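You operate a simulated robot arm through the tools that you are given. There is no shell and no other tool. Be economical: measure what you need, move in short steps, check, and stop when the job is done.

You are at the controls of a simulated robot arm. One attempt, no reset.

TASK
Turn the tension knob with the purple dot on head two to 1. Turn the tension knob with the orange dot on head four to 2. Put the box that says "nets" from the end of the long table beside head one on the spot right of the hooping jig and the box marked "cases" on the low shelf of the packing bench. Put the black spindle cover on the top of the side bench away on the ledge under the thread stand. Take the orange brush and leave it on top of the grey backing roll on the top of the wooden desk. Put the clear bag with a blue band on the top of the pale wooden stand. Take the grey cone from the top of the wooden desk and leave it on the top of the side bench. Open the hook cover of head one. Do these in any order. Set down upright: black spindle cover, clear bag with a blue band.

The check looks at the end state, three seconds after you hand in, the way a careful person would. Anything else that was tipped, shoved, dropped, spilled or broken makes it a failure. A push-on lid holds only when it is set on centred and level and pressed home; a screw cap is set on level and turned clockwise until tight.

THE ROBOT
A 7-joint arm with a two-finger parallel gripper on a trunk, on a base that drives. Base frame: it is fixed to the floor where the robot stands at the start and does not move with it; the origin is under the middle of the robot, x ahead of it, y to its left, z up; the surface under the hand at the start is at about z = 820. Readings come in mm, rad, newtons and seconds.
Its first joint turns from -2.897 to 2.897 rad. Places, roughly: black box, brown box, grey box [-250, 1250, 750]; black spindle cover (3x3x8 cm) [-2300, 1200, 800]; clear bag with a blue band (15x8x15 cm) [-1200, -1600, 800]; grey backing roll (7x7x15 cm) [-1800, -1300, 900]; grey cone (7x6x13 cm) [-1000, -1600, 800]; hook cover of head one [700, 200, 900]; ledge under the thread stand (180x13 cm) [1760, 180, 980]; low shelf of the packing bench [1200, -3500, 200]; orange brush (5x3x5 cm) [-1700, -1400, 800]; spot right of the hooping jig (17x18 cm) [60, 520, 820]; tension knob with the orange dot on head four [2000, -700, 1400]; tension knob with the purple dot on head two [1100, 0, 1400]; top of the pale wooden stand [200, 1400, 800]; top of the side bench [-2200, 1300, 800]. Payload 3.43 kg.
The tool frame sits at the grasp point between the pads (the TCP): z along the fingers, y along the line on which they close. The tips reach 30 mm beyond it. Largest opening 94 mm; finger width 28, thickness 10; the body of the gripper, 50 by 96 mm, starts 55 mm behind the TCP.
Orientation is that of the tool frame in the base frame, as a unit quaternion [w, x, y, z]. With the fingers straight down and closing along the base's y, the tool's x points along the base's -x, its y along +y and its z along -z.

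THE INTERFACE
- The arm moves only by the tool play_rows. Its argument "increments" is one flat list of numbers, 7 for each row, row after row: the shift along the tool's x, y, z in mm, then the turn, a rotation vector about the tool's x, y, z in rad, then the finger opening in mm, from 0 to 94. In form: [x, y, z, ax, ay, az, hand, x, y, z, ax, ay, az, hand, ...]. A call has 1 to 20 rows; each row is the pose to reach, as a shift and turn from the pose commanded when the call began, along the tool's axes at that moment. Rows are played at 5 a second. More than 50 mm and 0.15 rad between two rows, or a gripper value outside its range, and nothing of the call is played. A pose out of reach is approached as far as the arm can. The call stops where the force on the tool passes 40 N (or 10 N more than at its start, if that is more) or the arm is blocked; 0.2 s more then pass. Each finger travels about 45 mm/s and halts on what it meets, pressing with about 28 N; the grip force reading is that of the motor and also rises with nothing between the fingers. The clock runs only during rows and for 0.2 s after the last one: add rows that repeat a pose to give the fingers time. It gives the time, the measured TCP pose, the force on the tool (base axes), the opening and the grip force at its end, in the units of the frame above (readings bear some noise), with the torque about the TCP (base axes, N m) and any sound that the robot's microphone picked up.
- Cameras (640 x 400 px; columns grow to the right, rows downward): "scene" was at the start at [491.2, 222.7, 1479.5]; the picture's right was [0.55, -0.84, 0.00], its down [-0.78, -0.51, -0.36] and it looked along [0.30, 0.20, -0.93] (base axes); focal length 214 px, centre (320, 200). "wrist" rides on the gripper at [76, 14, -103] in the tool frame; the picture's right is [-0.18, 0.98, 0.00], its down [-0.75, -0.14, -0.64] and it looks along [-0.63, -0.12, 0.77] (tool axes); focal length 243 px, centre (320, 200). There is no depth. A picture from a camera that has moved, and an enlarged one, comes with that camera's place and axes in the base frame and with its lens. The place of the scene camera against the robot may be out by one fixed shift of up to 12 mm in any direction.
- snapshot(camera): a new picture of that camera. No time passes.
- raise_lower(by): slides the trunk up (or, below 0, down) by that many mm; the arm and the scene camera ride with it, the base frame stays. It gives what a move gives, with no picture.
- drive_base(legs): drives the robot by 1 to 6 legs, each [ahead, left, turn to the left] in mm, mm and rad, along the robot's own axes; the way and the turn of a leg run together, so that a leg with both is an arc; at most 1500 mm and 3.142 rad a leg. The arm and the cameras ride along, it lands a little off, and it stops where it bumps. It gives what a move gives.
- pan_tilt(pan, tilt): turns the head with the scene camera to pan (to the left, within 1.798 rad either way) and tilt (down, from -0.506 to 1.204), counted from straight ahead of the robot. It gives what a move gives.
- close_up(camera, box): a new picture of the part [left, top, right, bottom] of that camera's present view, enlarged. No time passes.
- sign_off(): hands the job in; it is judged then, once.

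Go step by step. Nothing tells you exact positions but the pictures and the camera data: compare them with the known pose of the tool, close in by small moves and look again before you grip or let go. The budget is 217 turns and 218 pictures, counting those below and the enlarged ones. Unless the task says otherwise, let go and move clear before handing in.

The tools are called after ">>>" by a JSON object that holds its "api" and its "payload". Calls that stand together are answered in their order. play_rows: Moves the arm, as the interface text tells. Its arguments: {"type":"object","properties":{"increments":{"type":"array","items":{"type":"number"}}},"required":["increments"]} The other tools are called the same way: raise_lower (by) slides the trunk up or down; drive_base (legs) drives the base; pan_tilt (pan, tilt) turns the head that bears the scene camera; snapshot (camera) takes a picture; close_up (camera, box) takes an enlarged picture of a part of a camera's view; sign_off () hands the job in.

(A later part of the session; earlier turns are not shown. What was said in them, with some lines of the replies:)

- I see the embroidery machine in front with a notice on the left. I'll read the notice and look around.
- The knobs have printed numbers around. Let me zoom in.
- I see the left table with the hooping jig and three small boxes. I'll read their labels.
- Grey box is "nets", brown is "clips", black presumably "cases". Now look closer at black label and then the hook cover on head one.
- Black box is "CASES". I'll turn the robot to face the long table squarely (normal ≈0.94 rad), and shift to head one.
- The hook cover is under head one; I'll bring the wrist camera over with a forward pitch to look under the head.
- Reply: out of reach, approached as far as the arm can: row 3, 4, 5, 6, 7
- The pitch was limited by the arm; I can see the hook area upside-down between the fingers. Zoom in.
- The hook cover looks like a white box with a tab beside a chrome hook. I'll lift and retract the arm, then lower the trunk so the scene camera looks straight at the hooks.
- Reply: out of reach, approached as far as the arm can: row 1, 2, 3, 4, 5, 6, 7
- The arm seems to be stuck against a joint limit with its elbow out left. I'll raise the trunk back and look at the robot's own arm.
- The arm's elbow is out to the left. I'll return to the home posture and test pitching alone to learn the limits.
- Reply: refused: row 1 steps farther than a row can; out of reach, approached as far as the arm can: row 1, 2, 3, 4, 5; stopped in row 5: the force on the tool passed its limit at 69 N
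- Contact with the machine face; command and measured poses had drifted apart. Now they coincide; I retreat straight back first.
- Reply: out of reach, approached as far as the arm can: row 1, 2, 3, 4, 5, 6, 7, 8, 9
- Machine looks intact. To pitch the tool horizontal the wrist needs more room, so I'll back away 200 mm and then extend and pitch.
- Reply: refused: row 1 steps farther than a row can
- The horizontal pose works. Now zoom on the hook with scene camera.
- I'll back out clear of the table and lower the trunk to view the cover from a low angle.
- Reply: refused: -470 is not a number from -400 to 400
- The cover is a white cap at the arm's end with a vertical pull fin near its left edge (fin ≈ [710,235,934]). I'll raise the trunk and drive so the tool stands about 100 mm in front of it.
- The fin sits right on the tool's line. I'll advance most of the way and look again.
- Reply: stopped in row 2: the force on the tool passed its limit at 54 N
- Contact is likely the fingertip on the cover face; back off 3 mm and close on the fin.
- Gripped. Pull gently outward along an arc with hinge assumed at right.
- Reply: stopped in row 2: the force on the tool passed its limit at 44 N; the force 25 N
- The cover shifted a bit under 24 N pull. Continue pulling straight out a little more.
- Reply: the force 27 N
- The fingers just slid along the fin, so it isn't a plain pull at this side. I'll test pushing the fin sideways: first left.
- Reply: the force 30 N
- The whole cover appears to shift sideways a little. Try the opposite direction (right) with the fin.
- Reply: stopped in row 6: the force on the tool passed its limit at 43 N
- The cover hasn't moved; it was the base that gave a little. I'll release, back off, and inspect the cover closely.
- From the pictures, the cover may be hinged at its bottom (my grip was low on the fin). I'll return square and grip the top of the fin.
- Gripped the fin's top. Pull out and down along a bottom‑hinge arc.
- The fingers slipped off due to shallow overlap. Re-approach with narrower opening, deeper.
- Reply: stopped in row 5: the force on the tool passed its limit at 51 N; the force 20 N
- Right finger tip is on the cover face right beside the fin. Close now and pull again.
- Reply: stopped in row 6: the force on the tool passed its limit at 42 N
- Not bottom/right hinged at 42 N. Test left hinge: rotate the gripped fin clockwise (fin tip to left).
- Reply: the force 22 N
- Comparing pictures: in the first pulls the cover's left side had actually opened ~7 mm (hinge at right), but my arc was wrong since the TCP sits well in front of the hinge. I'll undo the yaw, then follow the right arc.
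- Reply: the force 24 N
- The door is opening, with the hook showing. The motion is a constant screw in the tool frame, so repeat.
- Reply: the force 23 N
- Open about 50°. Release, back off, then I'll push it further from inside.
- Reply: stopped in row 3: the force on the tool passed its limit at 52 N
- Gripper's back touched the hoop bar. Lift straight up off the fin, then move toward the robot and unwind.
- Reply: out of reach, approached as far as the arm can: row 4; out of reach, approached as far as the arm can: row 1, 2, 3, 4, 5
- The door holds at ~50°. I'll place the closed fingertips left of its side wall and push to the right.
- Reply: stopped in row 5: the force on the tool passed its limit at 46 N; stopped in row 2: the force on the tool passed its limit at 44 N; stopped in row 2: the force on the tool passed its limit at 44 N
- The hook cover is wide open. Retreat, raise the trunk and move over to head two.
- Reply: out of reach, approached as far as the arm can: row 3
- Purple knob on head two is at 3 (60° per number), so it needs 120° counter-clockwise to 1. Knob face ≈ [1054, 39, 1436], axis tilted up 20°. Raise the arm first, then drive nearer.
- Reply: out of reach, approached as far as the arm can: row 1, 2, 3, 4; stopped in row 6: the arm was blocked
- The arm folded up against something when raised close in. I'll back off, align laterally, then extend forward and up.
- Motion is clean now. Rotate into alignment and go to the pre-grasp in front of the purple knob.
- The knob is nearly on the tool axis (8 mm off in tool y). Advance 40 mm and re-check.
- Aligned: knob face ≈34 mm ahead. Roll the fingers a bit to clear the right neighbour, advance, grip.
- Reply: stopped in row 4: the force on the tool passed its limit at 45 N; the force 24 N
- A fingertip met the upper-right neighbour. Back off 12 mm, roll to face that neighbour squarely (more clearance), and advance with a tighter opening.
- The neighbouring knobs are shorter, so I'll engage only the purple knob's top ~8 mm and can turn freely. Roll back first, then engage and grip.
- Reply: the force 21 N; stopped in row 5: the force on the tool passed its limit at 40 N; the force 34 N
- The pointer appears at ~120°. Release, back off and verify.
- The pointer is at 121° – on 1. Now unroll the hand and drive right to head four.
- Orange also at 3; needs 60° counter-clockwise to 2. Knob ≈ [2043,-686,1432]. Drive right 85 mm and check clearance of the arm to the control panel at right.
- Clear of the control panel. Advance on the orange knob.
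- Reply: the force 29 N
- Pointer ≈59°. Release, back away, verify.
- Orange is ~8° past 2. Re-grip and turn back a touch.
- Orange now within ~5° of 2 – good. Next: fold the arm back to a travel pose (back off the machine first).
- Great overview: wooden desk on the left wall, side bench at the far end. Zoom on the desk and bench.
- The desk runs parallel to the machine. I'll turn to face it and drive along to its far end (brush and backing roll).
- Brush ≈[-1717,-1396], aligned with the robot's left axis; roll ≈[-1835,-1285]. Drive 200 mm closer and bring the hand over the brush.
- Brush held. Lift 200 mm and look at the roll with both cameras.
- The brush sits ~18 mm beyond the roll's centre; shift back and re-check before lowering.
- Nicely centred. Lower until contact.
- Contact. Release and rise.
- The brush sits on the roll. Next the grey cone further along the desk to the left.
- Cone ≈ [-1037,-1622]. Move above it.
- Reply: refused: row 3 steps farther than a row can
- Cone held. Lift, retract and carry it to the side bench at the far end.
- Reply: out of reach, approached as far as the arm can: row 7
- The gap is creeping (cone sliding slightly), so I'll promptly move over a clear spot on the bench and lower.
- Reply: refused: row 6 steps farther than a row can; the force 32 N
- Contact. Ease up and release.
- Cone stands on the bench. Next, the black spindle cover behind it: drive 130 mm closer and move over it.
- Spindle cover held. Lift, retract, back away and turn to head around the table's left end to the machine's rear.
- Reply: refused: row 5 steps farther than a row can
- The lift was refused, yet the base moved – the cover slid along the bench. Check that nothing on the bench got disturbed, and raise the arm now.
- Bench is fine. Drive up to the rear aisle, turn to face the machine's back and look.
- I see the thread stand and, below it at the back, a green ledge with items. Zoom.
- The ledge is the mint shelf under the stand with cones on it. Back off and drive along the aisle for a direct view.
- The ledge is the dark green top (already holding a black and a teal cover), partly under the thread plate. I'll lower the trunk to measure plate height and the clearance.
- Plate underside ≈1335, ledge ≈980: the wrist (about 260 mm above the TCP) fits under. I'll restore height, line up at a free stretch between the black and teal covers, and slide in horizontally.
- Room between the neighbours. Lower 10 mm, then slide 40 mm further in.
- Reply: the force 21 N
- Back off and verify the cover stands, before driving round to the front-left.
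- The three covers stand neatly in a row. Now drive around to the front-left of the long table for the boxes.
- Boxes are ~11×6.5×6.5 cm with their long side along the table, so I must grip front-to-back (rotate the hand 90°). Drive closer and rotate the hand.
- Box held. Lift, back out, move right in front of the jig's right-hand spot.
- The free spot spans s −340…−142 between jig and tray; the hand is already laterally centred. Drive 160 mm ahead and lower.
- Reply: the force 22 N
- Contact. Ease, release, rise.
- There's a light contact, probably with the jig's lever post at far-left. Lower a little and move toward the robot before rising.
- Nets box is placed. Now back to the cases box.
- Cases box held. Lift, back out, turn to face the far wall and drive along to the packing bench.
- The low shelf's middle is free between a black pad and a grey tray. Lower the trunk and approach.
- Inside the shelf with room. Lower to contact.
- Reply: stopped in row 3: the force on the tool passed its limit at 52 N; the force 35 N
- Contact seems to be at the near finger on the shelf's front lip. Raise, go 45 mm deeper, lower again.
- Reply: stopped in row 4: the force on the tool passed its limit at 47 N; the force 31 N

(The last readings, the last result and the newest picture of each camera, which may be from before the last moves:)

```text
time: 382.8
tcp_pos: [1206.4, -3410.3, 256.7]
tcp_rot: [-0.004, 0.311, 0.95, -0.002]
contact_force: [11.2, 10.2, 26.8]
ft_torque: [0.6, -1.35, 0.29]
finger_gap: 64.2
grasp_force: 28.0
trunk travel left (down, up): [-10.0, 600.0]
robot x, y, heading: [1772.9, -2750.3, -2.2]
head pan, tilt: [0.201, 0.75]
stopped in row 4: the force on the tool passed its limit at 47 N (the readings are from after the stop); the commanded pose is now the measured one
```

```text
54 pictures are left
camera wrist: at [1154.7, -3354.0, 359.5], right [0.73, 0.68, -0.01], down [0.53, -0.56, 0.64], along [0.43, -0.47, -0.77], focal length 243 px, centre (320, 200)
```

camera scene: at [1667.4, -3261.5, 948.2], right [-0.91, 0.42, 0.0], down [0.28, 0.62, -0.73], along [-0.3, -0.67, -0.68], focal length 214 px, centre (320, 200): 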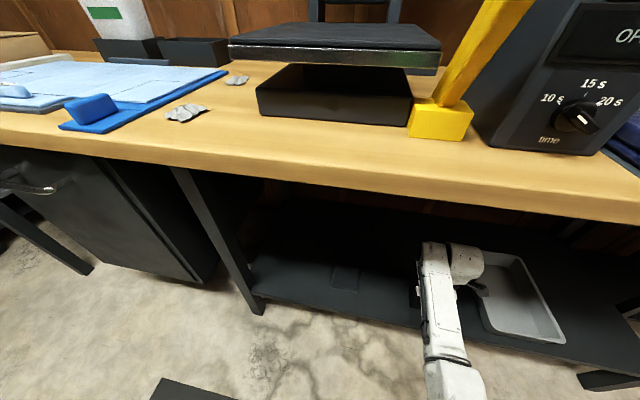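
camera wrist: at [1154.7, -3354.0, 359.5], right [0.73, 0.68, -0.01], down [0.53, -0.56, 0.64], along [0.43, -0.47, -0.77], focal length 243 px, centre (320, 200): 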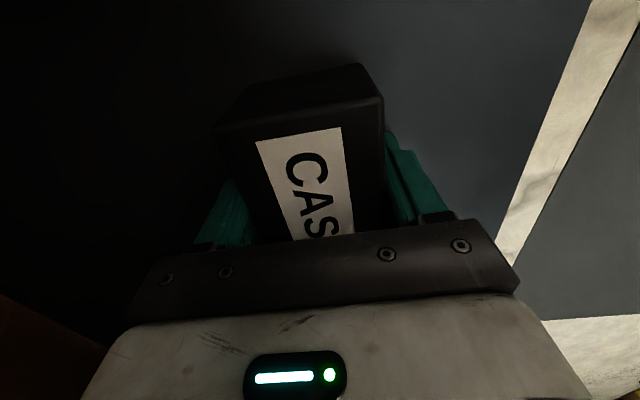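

Same height deeper, so that's the shelf surface (z≈215). Release gently and lift slightly, then back out.

>>> {"api": "play_rows", "payload": {"increments": [0, 0, -2, 0, 0, 0, 64, 0, 0, -2, 0, 0, 0, 72, 0, 0, -2, 0, 0, 0, 84, 0, 0, -20, 0, 0, 0, 90, 0, 0, -60, 0, 0, 0, 90, 0, 0, -100, 0, 0, 0, 90]}}

>>> {"api": "snapshot", "payload": {"camera": "wrist"}}

```text
time: 384.2
tcp_pos: [1206.3, -3409.8, 353.3]
tcp_rot: [-0.004, 0.312, 0.95, -0.002]
contact_force: [0.2, 0.2, -0.6]
ft_torque: [0.02, -0.02, 0.02]
finger_gap: 90.1
grasp_force: 0.0
trunk travel left (down, up): [-10.0, 600.0]
robot x, y, heading: [1774.8, -2747.4, -2.202]
head pan, tilt: [0.201, 0.75]
```

```text
53 pictures are left
camera wrist: at [1154.1, -3353.2, 457.8], right [0.73, 0.68, -0.01], down [0.53, -0.56, 0.64], along [0.43, -0.47, -0.77], focal length 243 px, centre (320, 200)
```

wrist: 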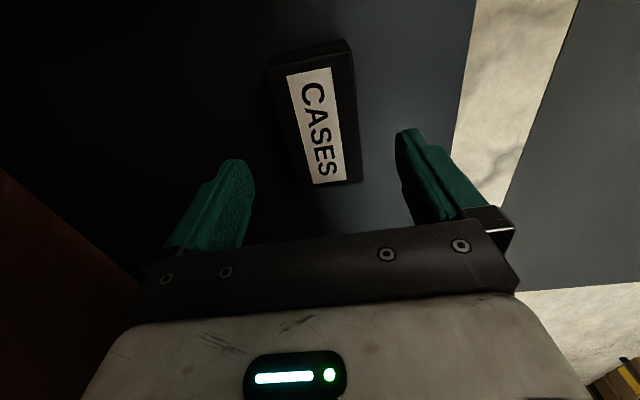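

Cases is on the low shelf. Back out, raise the trunk and return to the desk for the bag.

>>> {"api": "drive_base", "payload": {"legs": [[-600, 0, 0]]}}

>>> {"api": "raise_lower", "payload": {"by": 400}}

>>> {"api": "raise_lower", "payload": {"by": 200}}

>>> {"api": "drive_base", "payload": {"legs": [[0, -1450, 0], [0, -1450, 0], [200, -130, 0]]}}

>>> {"api": "pan_tilt", "payload": {"pan": -0.4, "tilt": 0.9}}

>>> {"api": "snapshot", "payload": {"camera": "scene"}}

```text
time: 387.6
tcp_pos: [1549.7, -2932.0, 353.7]
tcp_rot: [-0.005, 0.315, 0.949, -0.003]
contact_force: [0.4, 0.0, -0.3]
ft_torque: [0.0, 0.0, 0.01]
finger_gap: 90.1
grasp_force: 0.0
trunk travel left (down, up): [-10.0, 600.0]
robot x, y, heading: [2121.5, -2277.1, -2.21]
head pan, tilt: [0.201, 0.75]
```

```text
time: 391.4
tcp_pos: [1549.7, -2931.8, 752.7]
tcp_rot: [-0.005, 0.315, 0.949, -0.002]
contact_force: [0.7, 0.1, 0.3]
ft_torque: [0.01, -0.03, -0.01]
finger_gap: 89.8
grasp_force: 0.2
trunk travel left (down, up): [-410.0, 200.0]
robot x, y, heading: [2123.3, -2271.7, -2.207]
head pan, tilt: [0.201, 0.75]
```

```text
time: 393.6
tcp_pos: [1549.5, -2932.7, 953.2]
tcp_rot: [-0.004, 0.315, 0.949, -0.002]
contact_force: [-0.9, 0.2, 0.2]
ft_torque: [0.0, -0.01, -0.03]
finger_gap: 90.0
grasp_force: 0.0
trunk travel left (down, up): [-610.0, 0.0]
robot x, y, heading: [2124.1, -2272.7, -2.208]
head pan, tilt: [0.201, 0.75]
```

```text
time: 409.0
tcp_pos: [-1021.1, -1277.9, 951.4]
tcp_rot: [-0.005, 0.315, 0.949, -0.002]
contact_force: [0.2, 0.2, 0.1]
ft_torque: [0.0, 0.01, -0.03]
finger_gap: 90.2
grasp_force: 0.0
trunk travel left (down, up): [-610.0, 0.0]
robot x, y, heading: [-444.4, -624.0, -2.205]
head pan, tilt: [0.201, 0.75]
```

```text
time: 410.0
tcp_pos: [-1020.4, -1279.9, 952.3]
tcp_rot: [-0.005, 0.316, 0.949, -0.002]
contact_force: [-0.6, -0.8, 0.3]
ft_torque: [-0.03, 0.0, 0.01]
finger_gap: 90.1
grasp_force: 0.1
trunk travel left (down, up): [-610.0, 0.0]
robot x, y, heading: [-446.3, -622.3, -2.216]
head pan, tilt: [-0.4, 0.901]
```

```text
52 pictures are left
camera scene: at [-616.8, -1135.9, 1534.3], right [-0.51, 0.86, 0.0], down [0.68, 0.4, -0.62], along [-0.54, -0.32, -0.78], focal length 214 px, centre (320, 200)
```

scene: 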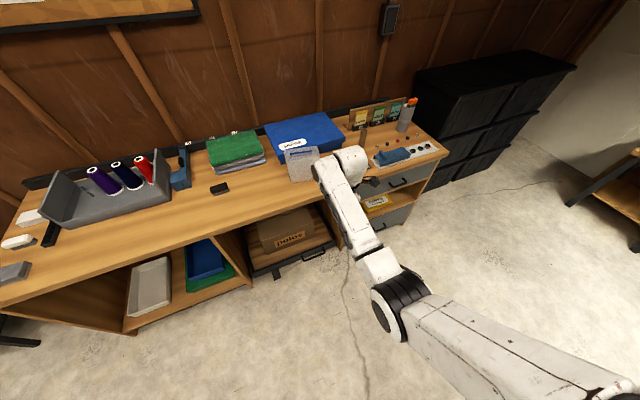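

>>> {"api": "play_rows", "payload": {"increments": [-10, 0, -40, 0, 0, 0, 92, -20, 0, -80, 0, 0, 0, 92, -30, 0, -115, 0, 0, 0, 92]}}

>>> {"api": "drive_base", "payload": {"legs": [[270, 0, 0.005]]}}

>>> {"api": "snapshot", "payload": {"camera": "wrist"}}

```text
time: 410.8
tcp_pos: [-995.8, -1294.7, 1066.3]
tcp_rot: [-0.005, 0.315, 0.949, -0.002]
contact_force: [-0.1, 0.5, -0.1]
ft_torque: [-0.03, -0.06, 0.0]
finger_gap: 91.9
grasp_force: 0.1
trunk travel left (down, up): [-610.0, 0.0]
robot x, y, heading: [-446.4, -622.0, -2.212]
head pan, tilt: [-0.4, 0.901]
```

```text
time: 412.7
tcp_pos: [-1148.1, -1512.2, 1066.4]
tcp_rot: [-0.005, 0.313, 0.95, -0.002]
contact_force: [-0.4, -0.3, -0.4]
ft_torque: [-0.03, 0.0, -0.01]
finger_gap: 91.9
grasp_force: 0.0
trunk travel left (down, up): [-610.0, 0.0]
robot x, y, heading: [-604.1, -836.3, -2.204]
head pan, tilt: [-0.4, 0.901]
```

```text
51 pictures are left
camera wrist: at [-1199.7, -1455.4, 1170.7], right [0.73, 0.68, -0.01], down [0.53, -0.56, 0.64], along [0.43, -0.47, -0.77], focal length 243 px, centre (320, 200)
```

wrist: 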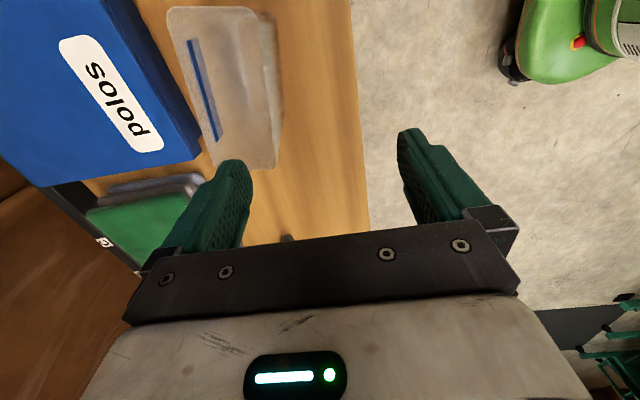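

>>> {"api": "close_up", "payload": {"camera": "wrist", "box": [130, 0, 330, 190]}}

>>> {"api": "close_up", "payload": {"camera": "scene", "box": [250, 120, 370, 200]}}

```text
2.11 times, centred on (230, 95) of wrist
camera zoom: at [-1199.7, -1455.4, 1170.7], right [0.73, 0.68, -0.01], down [0.53, -0.56, 0.64], along [0.43, -0.47, -0.77], focal length 511 px, centre (510, 421)
```

zoom: 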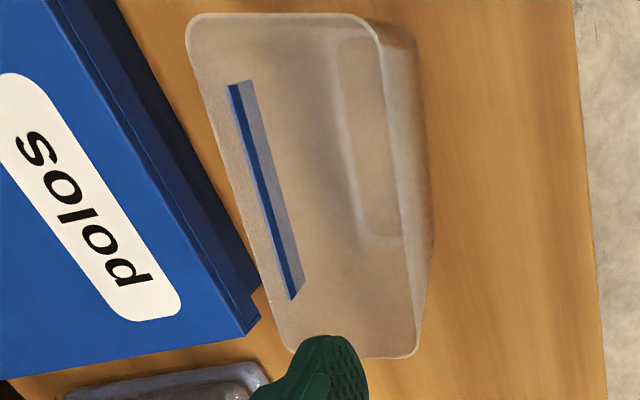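

```text
5.00 times, centred on (310, 160) of scene
camera zoom: at [-771.4, -1349.7, 1534.3], right [-0.51, 0.86, 0.0], down [0.67, 0.4, -0.62], along [-0.53, -0.32, -0.78], focal length 1072 px, centre (370, 400)
```

zoom: 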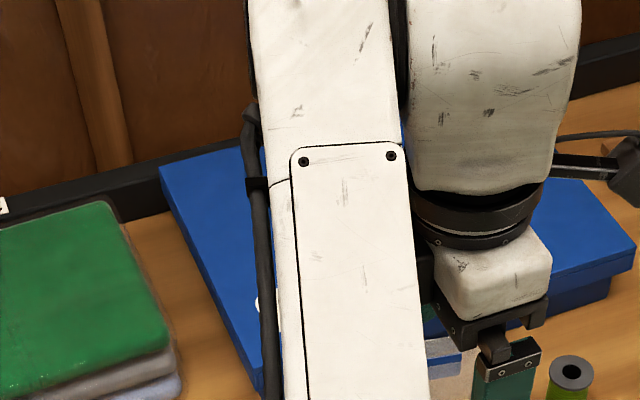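

The bag is turned ~11° relative to the hand, centre about (19,−76) mm in the tool frame. Align above it.

>>> {"api": "play_rows", "payload": {"increments": [6, -25, 0, 0, 0, 0.07, 92, 13, -50, 0, 0, 0, 0.14, 92, 19, -76, 0, 0, 0, 0.197, 93, 19, -76, 30, 0, 0, 0.197, 93]}}

>>> {"api": "snapshot", "payload": {"camera": "wrist"}}

```text
time: 413.7
tcp_pos: [-1209.4, -1563.7, 1036.1]
tcp_rot: [-0.004, 0.405, 0.914, -0.002]
contact_force: [0.4, 0.4, -0.1]
ft_torque: [-0.01, 0.02, 0.03]
finger_gap: 93.0
grasp_force: 0.0
trunk travel left (down, up): [-610.0, 0.0]
robot x, y, heading: [-606.8, -834.1, -2.206]
head pan, tilt: [-0.4, 0.901]
```

```text
48 pictures are left
camera wrist: at [-1249.1, -1497.4, 1139.9], right [0.85, 0.52, -0.01], down [0.41, -0.65, 0.64], along [0.33, -0.55, -0.77], focal length 243 px, centre (320, 200)
```

wrist: 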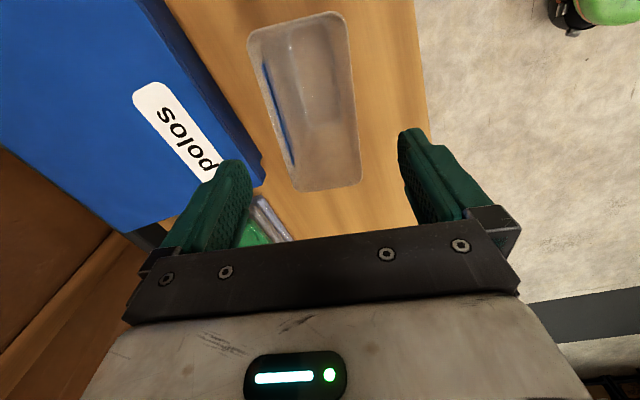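

>>> {"api": "play_rows", "payload": {"increments": [0, -5, 40, 0, 0, 0, 94, 0, -5, 75, 0, 0, 0, 94]}}

>>> {"api": "snapshot", "payload": {"camera": "wrist"}}

```text
time: 414.3
tcp_pos: [-1212.8, -1565.9, 960.4]
tcp_rot: [-0.005, 0.405, 0.914, -0.002]
contact_force: [0.3, -0.3, -0.3]
ft_torque: [0.02, 0.0, -0.02]
finger_gap: 93.9
grasp_force: 0.0
trunk travel left (down, up): [-610.0, 0.0]
robot x, y, heading: [-603.0, -835.9, -2.206]
head pan, tilt: [-0.4, 0.901]
```

```text
47 pictures are left
camera wrist: at [-1251.6, -1499.8, 1063.9], right [0.85, 0.52, -0.01], down [0.41, -0.65, 0.64], along [0.33, -0.55, -0.77], focal length 243 px, centre (320, 200)
```

wrist: 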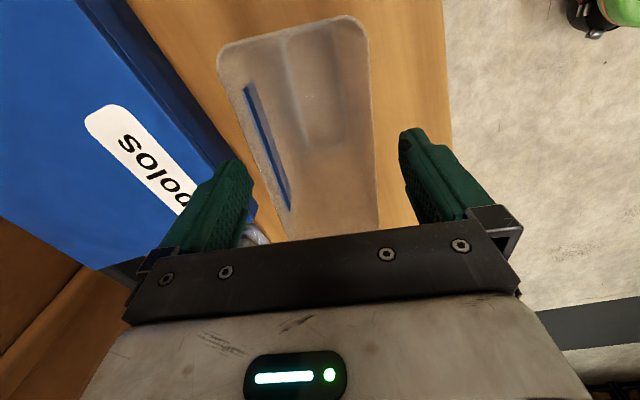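

>>> {"api": "play_rows", "payload": {"increments": [0, 0, 25, 0, 0, 0, 94, 0, 0, 50, 0, 0, 0, 94, 0, 0, 50, 0, 0, 0, 45, 0, 0, 50, 0, 0, 0, 45, 0, 0, 50, 0, 0, 0, 45]}}

>>> {"api": "snapshot", "payload": {"camera": "wrist"}}

```text
time: 415.5
tcp_pos: [-1214.5, -1566.1, 909.0]
tcp_rot: [-0.004, 0.405, 0.914, -0.002]
contact_force: [0.1, -0.5, 0.9]
ft_torque: [-0.03, 0.03, -0.03]
finger_gap: 78.3
grasp_force: 27.7
trunk travel left (down, up): [-610.0, 0.0]
robot x, y, heading: [-606.1, -834.5, -2.204]
head pan, tilt: [-0.4, 0.901]
```

```text
46 pictures are left
camera wrist: at [-1253.0, -1500.0, 1014.2], right [0.85, 0.52, -0.01], down [0.41, -0.65, 0.64], along [0.33, -0.55, -0.77], focal length 243 px, centre (320, 200)
```

wrist: 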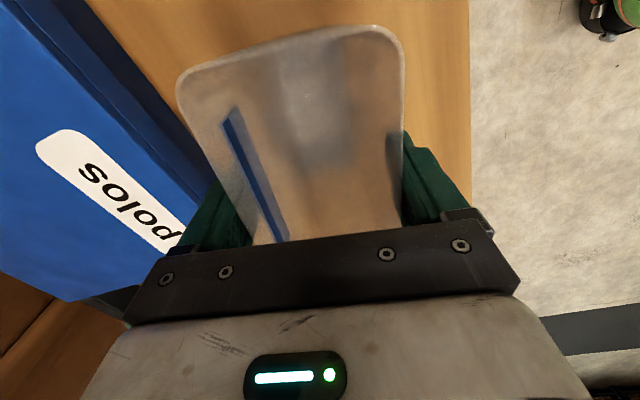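

Bag held (78 mm). Lift, retract, and take it around the left end to the rear of the pale stand.

>>> {"api": "play_rows", "payload": {"increments": [0, 0, -45, 0, 0, 0, 45, 0, 0, -90, 0, 0, 0, 45, 0, 0, -135, 0, 0, 0, 45, 0, 0, -150, 0, 0, 0, 45, 0, 40, -150, 0, 0, 0, 45, 0, 80, -150, 0, 0, 0, 45, 0, 120, -150, 0, 0, 0, 45]}}

```text
time: 417.1
tcp_pos: [-1122.9, -1487.1, 1061.5]
tcp_rot: [-0.004, 0.404, 0.915, -0.002]
contact_force: [-0.2, 0.0, 0.5]
ft_torque: [0.01, -0.01, 0.01]
finger_gap: 78.1
grasp_force: 28.2
trunk travel left (down, up): [-610.0, 0.0]
robot x, y, heading: [-604.4, -837.9, -2.203]
head pan, tilt: [-0.4, 0.901]
```

>>> {"api": "drive_base", "payload": {"legs": [[-530, 0, 0], [0, -1450, 0], [0, -311, 0], [-1450, 0, 0], [-1130, 0, 0], [0, 1100, 0]]}}

>>> {"api": "pan_tilt", "payload": {"pan": 0.0, "tilt": 0.85}}

>>> {"api": "snapshot", "payload": {"camera": "scene"}}

>>> {"api": "snapshot", "payload": {"camera": "wrist"}}

```text
time: 446.0
tcp_pos: [254.7, 1339.8, 1059.9]
tcp_rot: [-0.004, 0.405, 0.914, -0.002]
contact_force: [0.4, 0.8, 0.1]
ft_torque: [0.0, 0.01, -0.02]
finger_gap: 77.9
grasp_force: 27.9
trunk travel left (down, up): [-610.0, 0.0]
robot x, y, heading: [774.3, 1990.5, -2.205]
head pan, tilt: [-0.4, 0.901]
```

```text
time: 446.8
tcp_pos: [253.3, 1339.5, 1061.2]
tcp_rot: [-0.004, 0.404, 0.915, -0.002]
contact_force: [0.0, -0.4, -0.3]
ft_torque: [-0.03, -0.01, -0.02]
finger_gap: 78.3
grasp_force: 27.6
trunk travel left (down, up): [-610.0, 0.0]
robot x, y, heading: [772.4, 1992.3, -2.201]
head pan, tilt: [0.0, 0.85]
```

```text
45 pictures are left
camera scene: at [622.6, 1453.9, 1538.1], right [-0.81, 0.59, 0.0], down [0.45, 0.61, -0.66], along [-0.39, -0.53, -0.75], focal length 214 px, centre (320, 200)
```

scene: 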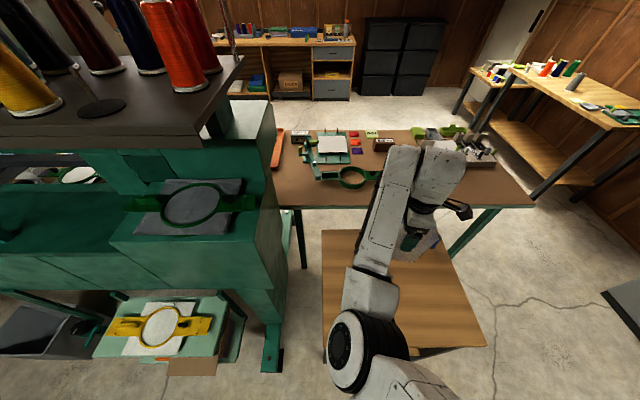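

```text
44 pictures are left
camera wrist: at [213.1, 1406.5, 1165.2], right [0.85, 0.52, -0.01], down [0.41, -0.65, 0.64], along [0.33, -0.55, -0.77], focal length 243 px, centre (320, 200)
```

wrist: 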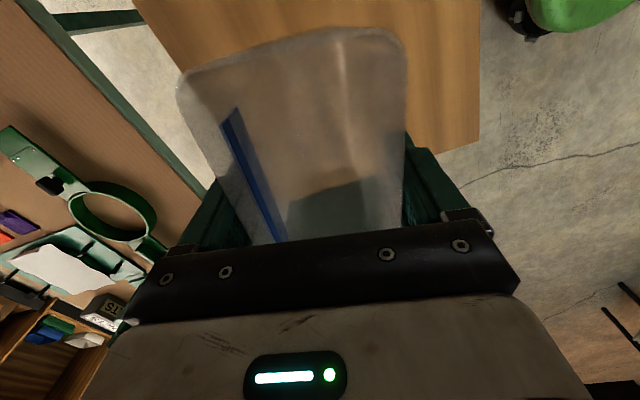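

The hand is over the middle of the pale stand. Shift 25 mm and lower.

>>> {"api": "play_rows", "payload": {"increments": [0, 25, 30, 0, 0, 0, 45, 0, 25, 70, 0, 0, 0, 45, 0, 25, 110, 0, 0, 0, 45, 0, 25, 132, 0, 0, 0, 45]}}

>>> {"api": "snapshot", "payload": {"camera": "scene"}}

```text
time: 447.8
tcp_pos: [268.6, 1357.2, 926.5]
tcp_rot: [-0.003, 0.404, 0.915, -0.003]
contact_force: [-0.5, 0.2, 0.1]
ft_torque: [-0.02, -0.03, 0.0]
finger_gap: 78.2
grasp_force: 27.9
trunk travel left (down, up): [-610.0, 0.0]
robot x, y, heading: [770.5, 1992.8, -2.21]
head pan, tilt: [0.0, 0.85]
```

```text
43 pictures are left
camera scene: at [622.7, 1453.9, 1538.2], right [-0.81, 0.59, 0.0], down [0.44, 0.61, -0.66], along [-0.39, -0.53, -0.75], focal length 214 px, centre (320, 200)
```

scene: 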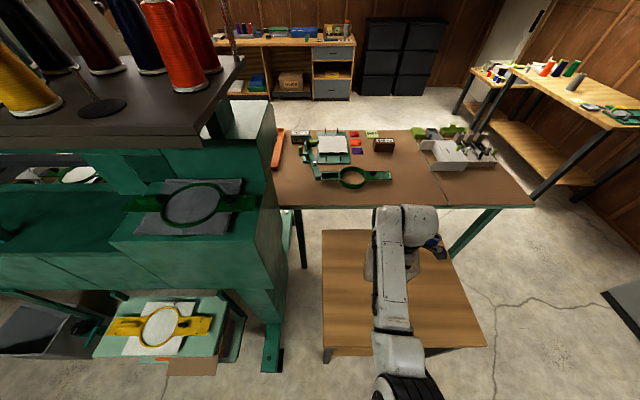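

>>> {"api": "play_rows", "payload": {"increments": [0, 0, 8, 0, 0, 0, 45, 0, 0, 13, 0, 0, 0, 45, 0, 0, 16, 0, 0, 0, 45, 0, 0, 19, 0, 0, 0, 45]}}

```text
time: 448.8
tcp_pos: [269.2, 1356.8, 910.0]
tcp_rot: [-0.004, 0.403, 0.915, -0.002]
contact_force: [-0.4, 0.0, 1.1]
ft_torque: [0.02, -0.02, 0.01]
finger_gap: 78.4
grasp_force: 28.2
trunk travel left (down, up): [-610.0, 0.0]
robot x, y, heading: [772.0, 1991.1, -2.202]
head pan, tilt: [0.0, 0.85]
```

>>> {"api": "play_rows", "payload": {"increments": [0, 0, 2, 0, 0, 0, 45, 0, 0, 3, 0, 0, 0, 45]}}

```text
time: 449.4
tcp_pos: [269.3, 1356.2, 906.2]
tcp_rot: [-0.004, 0.405, 0.914, -0.002]
contact_force: [-0.7, 1.1, -0.1]
ft_torque: [-0.03, 0.01, 0.03]
finger_gap: 78.4
grasp_force: 28.3
trunk travel left (down, up): [-610.0, 0.0]
robot x, y, heading: [771.1, 1989.3, -2.206]
head pan, tilt: [0.0, 0.85]
```

>>> {"api": "play_rows", "payload": {"increments": [0, 0, 3, 0, 0, 0, 45, 0, 0, 6, 0, 0, 0, 45, 0, 0, 9, 0, 0, 0, 45]}}

>>> {"api": "snapshot", "payload": {"camera": "wrist"}}

```text
time: 450.2
tcp_pos: [269.1, 1356.6, 897.1]
tcp_rot: [-0.004, 0.404, 0.915, -0.003]
contact_force: [0.3, -0.8, -0.2]
ft_torque: [0.02, -0.03, 0.02]
finger_gap: 78.1
grasp_force: 28.0
trunk travel left (down, up): [-610.0, 0.0]
robot x, y, heading: [774.3, 1991.7, -2.205]
head pan, tilt: [0.0, 0.85]
```

```text
42 pictures are left
camera wrist: at [230.0, 1423.9, 1001.2], right [0.85, 0.52, -0.01], down [0.41, -0.65, 0.64], along [0.33, -0.55, -0.77], focal length 243 px, centre (320, 200)
```

wrist: 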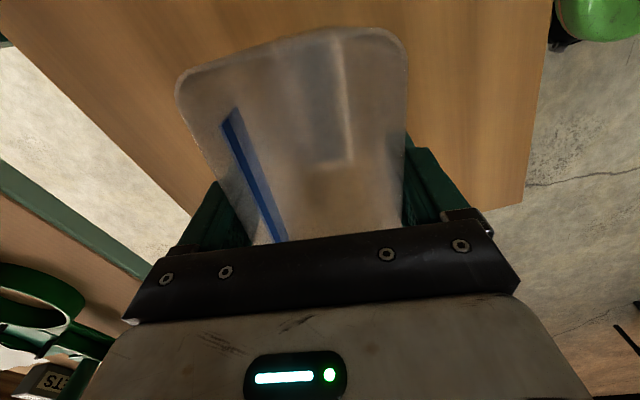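

The stand is lower than thought. Continue lowering until contact.

>>> {"api": "play_rows", "payload": {"increments": [0, 0, 4, 0, 0, 0, 45, 0, 0, 8, 0, 0, 0, 45, 0, 0, 12, 0, 0, 0, 45, 0, 0, 16, 0, 0, 0, 45, 0, 0, 20, 0, 0, 0, 45, 0, 0, 24, 0, 0, 0, 45]}}

```text
time: 451.6
tcp_pos: [269.6, 1357.1, 874.7]
tcp_rot: [-0.004, 0.404, 0.915, -0.003]
contact_force: [-1.8, -2.0, 14.9]
ft_torque: [0.07, -0.07, -0.01]
finger_gap: 77.9
grasp_force: 27.7
trunk travel left (down, up): [-610.0, 0.0]
robot x, y, heading: [770.7, 1991.5, -2.206]
head pan, tilt: [0.0, 0.85]
```

Contact (15 N). Release and rise.

>>> {"api": "play_rows", "payload": {"increments": [0, 0, -1, 0, 0, 0, 80, 0, 0, -1, 0, 0, 0, 88, 0, 0, -1, 0, 0, 0, 94, 0, 0, -2, 0, 0, 0, 94, 0, 0, -40, 0, 0, 0, 94, 0, 0, -85, 0, 0, 0, 94, 0, 0, -130, 0, 0, 0, 94, 0, 0, -170, 0, 0, 0, 94]}}

>>> {"api": "snapshot", "payload": {"camera": "wrist"}}

```text
time: 453.4
tcp_pos: [269.1, 1357.5, 1044.7]
tcp_rot: [-0.005, 0.405, 0.914, -0.002]
contact_force: [-1.0, 1.3, -1.8]
ft_torque: [-0.16, -0.08, -0.01]
finger_gap: 94.2
grasp_force: 0.0
trunk travel left (down, up): [-610.0, 0.0]
robot x, y, heading: [769.9, 1990.4, -2.2]
head pan, tilt: [0.0, 0.85]
```

```text
41 pictures are left
camera wrist: at [228.5, 1424.1, 1149.2], right [0.85, 0.53, -0.01], down [0.41, -0.65, 0.64], along [0.33, -0.55, -0.77], focal length 243 px, centre (320, 200)
```

wrist: 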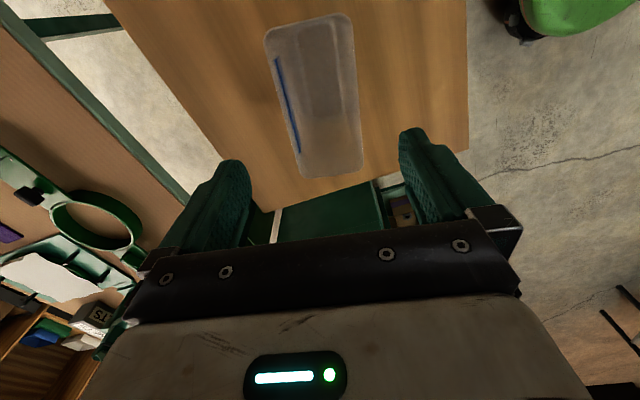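

Bag stands upright on the stand. Back off and do a final check of the scene.

>>> {"api": "play_rows", "payload": {"increments": [0, 0, 0, 0, 0, 0, 94]}}

>>> {"api": "drive_base", "payload": {"legs": [[-150, -150, 0]]}}

>>> {"api": "pan_tilt", "payload": {"pan": 0.25, "tilt": 0.65}}

>>> {"api": "snapshot", "payload": {"camera": "scene"}}

>>> {"api": "close_up", "payload": {"camera": "scene", "box": [180, 130, 420, 300]}}

```text
time: 453.8
tcp_pos: [270.0, 1357.2, 1044.9]
tcp_rot: [-0.004, 0.404, 0.915, -0.002]
contact_force: [0.4, -0.1, 0.0]
ft_torque: [-0.05, -0.04, 0.0]
finger_gap: 93.8
grasp_force: 0.1
trunk travel left (down, up): [-610.0, 0.0]
robot x, y, heading: [771.3, 1990.0, -2.204]
head pan, tilt: [0.0, 0.85]
```

```text
time: 455.5
tcp_pos: [242.5, 1565.9, 1044.2]
tcp_rot: [-0.004, 0.405, 0.914, -0.003]
contact_force: [0.1, 0.4, -0.3]
ft_torque: [-0.02, 0.03, 0.01]
finger_gap: 94.4
grasp_force: 0.0
trunk travel left (down, up): [-610.0, 0.0]
robot x, y, heading: [743.8, 2202.7, -2.2]
head pan, tilt: [0.0, 0.85]
```

```text
time: 456.2
tcp_pos: [240.5, 1566.0, 1045.1]
tcp_rot: [-0.004, 0.404, 0.915, -0.003]
contact_force: [0.5, 0.7, -0.5]
ft_torque: [0.02, 0.02, -0.05]
finger_gap: 94.2
grasp_force: 0.1
trunk travel left (down, up): [-610.0, 0.0]
robot x, y, heading: [741.9, 2201.6, -2.2]
head pan, tilt: [0.25, 0.649]
```

```text
40 pictures are left
camera scene: at [607.0, 1646.5, 1554.7], right [-0.93, 0.38, 0.0], down [0.23, 0.56, -0.8], along [-0.3, -0.74, -0.61], focal length 214 px, centre (320, 200)
```

scene: 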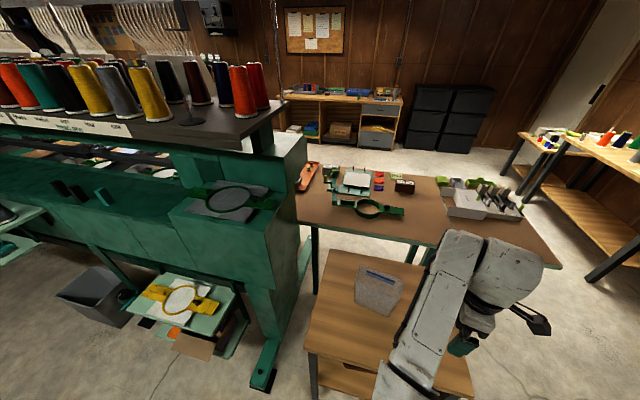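

```text
2.35 times, centred on (300, 215) of scene
camera zoom: at [607.0, 1646.5, 1554.7], right [-0.93, 0.38, 0.0], down [0.23, 0.56, -0.8], along [-0.3, -0.74, -0.61], focal length 505 px, centre (367, 165)
```

zoom: 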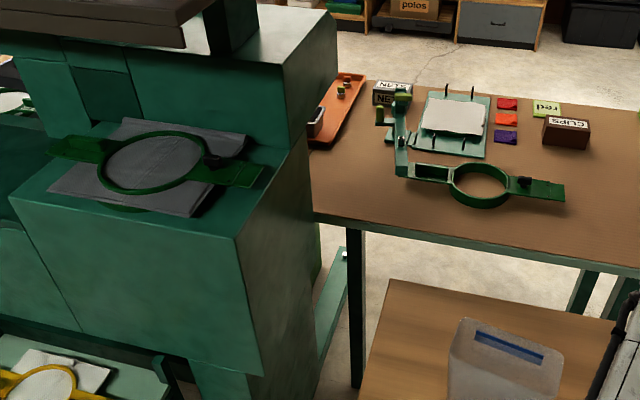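

>>> {"api": "snapshot", "payload": {"camera": "wrist"}}

>>> {"api": "pan_tilt", "payload": {"pan": -0.5, "tilt": 0.9}}

>>> {"api": "snapshot", "payload": {"camera": "scene"}}

```text
38 pictures are left
camera wrist: at [201.7, 1632.5, 1149.0], right [0.85, 0.52, -0.01], down [0.41, -0.65, 0.64], along [0.33, -0.55, -0.77], focal length 243 px, centre (320, 200)
```

wrist: 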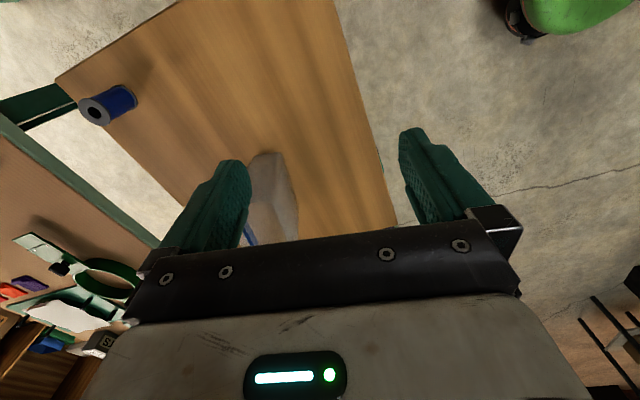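

```text
time: 457.4
tcp_pos: [241.6, 1565.9, 1044.9]
tcp_rot: [-0.005, 0.404, 0.915, -0.002]
contact_force: [0.7, 0.4, 1.0]
ft_torque: [0.0, 0.05, 0.0]
finger_gap: 93.8
grasp_force: 0.1
trunk travel left (down, up): [-610.0, 0.0]
robot x, y, heading: [742.8, 2200.3, -2.205]
head pan, tilt: [-0.499, 0.901]
```

```text
37 pictures are left
camera scene: at [571.2, 1694.9, 1534.3], right [-0.42, 0.91, 0.0], down [0.71, 0.33, -0.62], along [-0.56, -0.26, -0.78], focal length 214 px, centre (320, 200)
```

scene: 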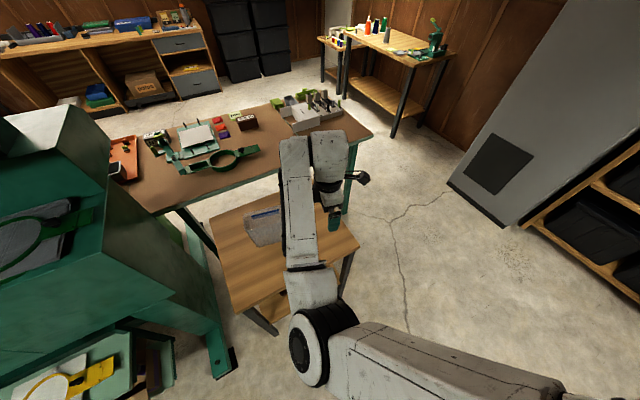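

Everything checks out: the spool, bag and boxes all stand, the jig looks undisturbed, and the hand is clear. Handing in.

>>> {"api": "sign_off", "payload": {}}

```text
The job is handed in.
```

I did all the jobs and handed in, with the hand clear of everything.

- **Head two, purple knob:** turned to 1.
- **Head four, orange knob:** set to 2, within about 5° of the mark.
- **Boxes:** "nets" is right of the hooping jig. "Cases" is on the low shelf of the packing bench.
- **Spindle cover:** standing upright on the ledge under the thread stand.
- **Orange brush:** on top of the grey backing roll.
- **Clear bag:** upright on the pale wooden stand.
- **Grey cone:** on the side bench.
- **Hook cover, head one:** open. I did not look at it again after the other jobs.

Contacts along the way:
- The gripper bumped the front of head one and the hoop bar beside it.
- It brushed the neighbouring knob on head two.
- It lightly touched the hooping jig's lever post.
- I dragged the spindle cover a short way along the side bench when a lift was refused.

I saw nothing moved or damaged in the pictures after these.
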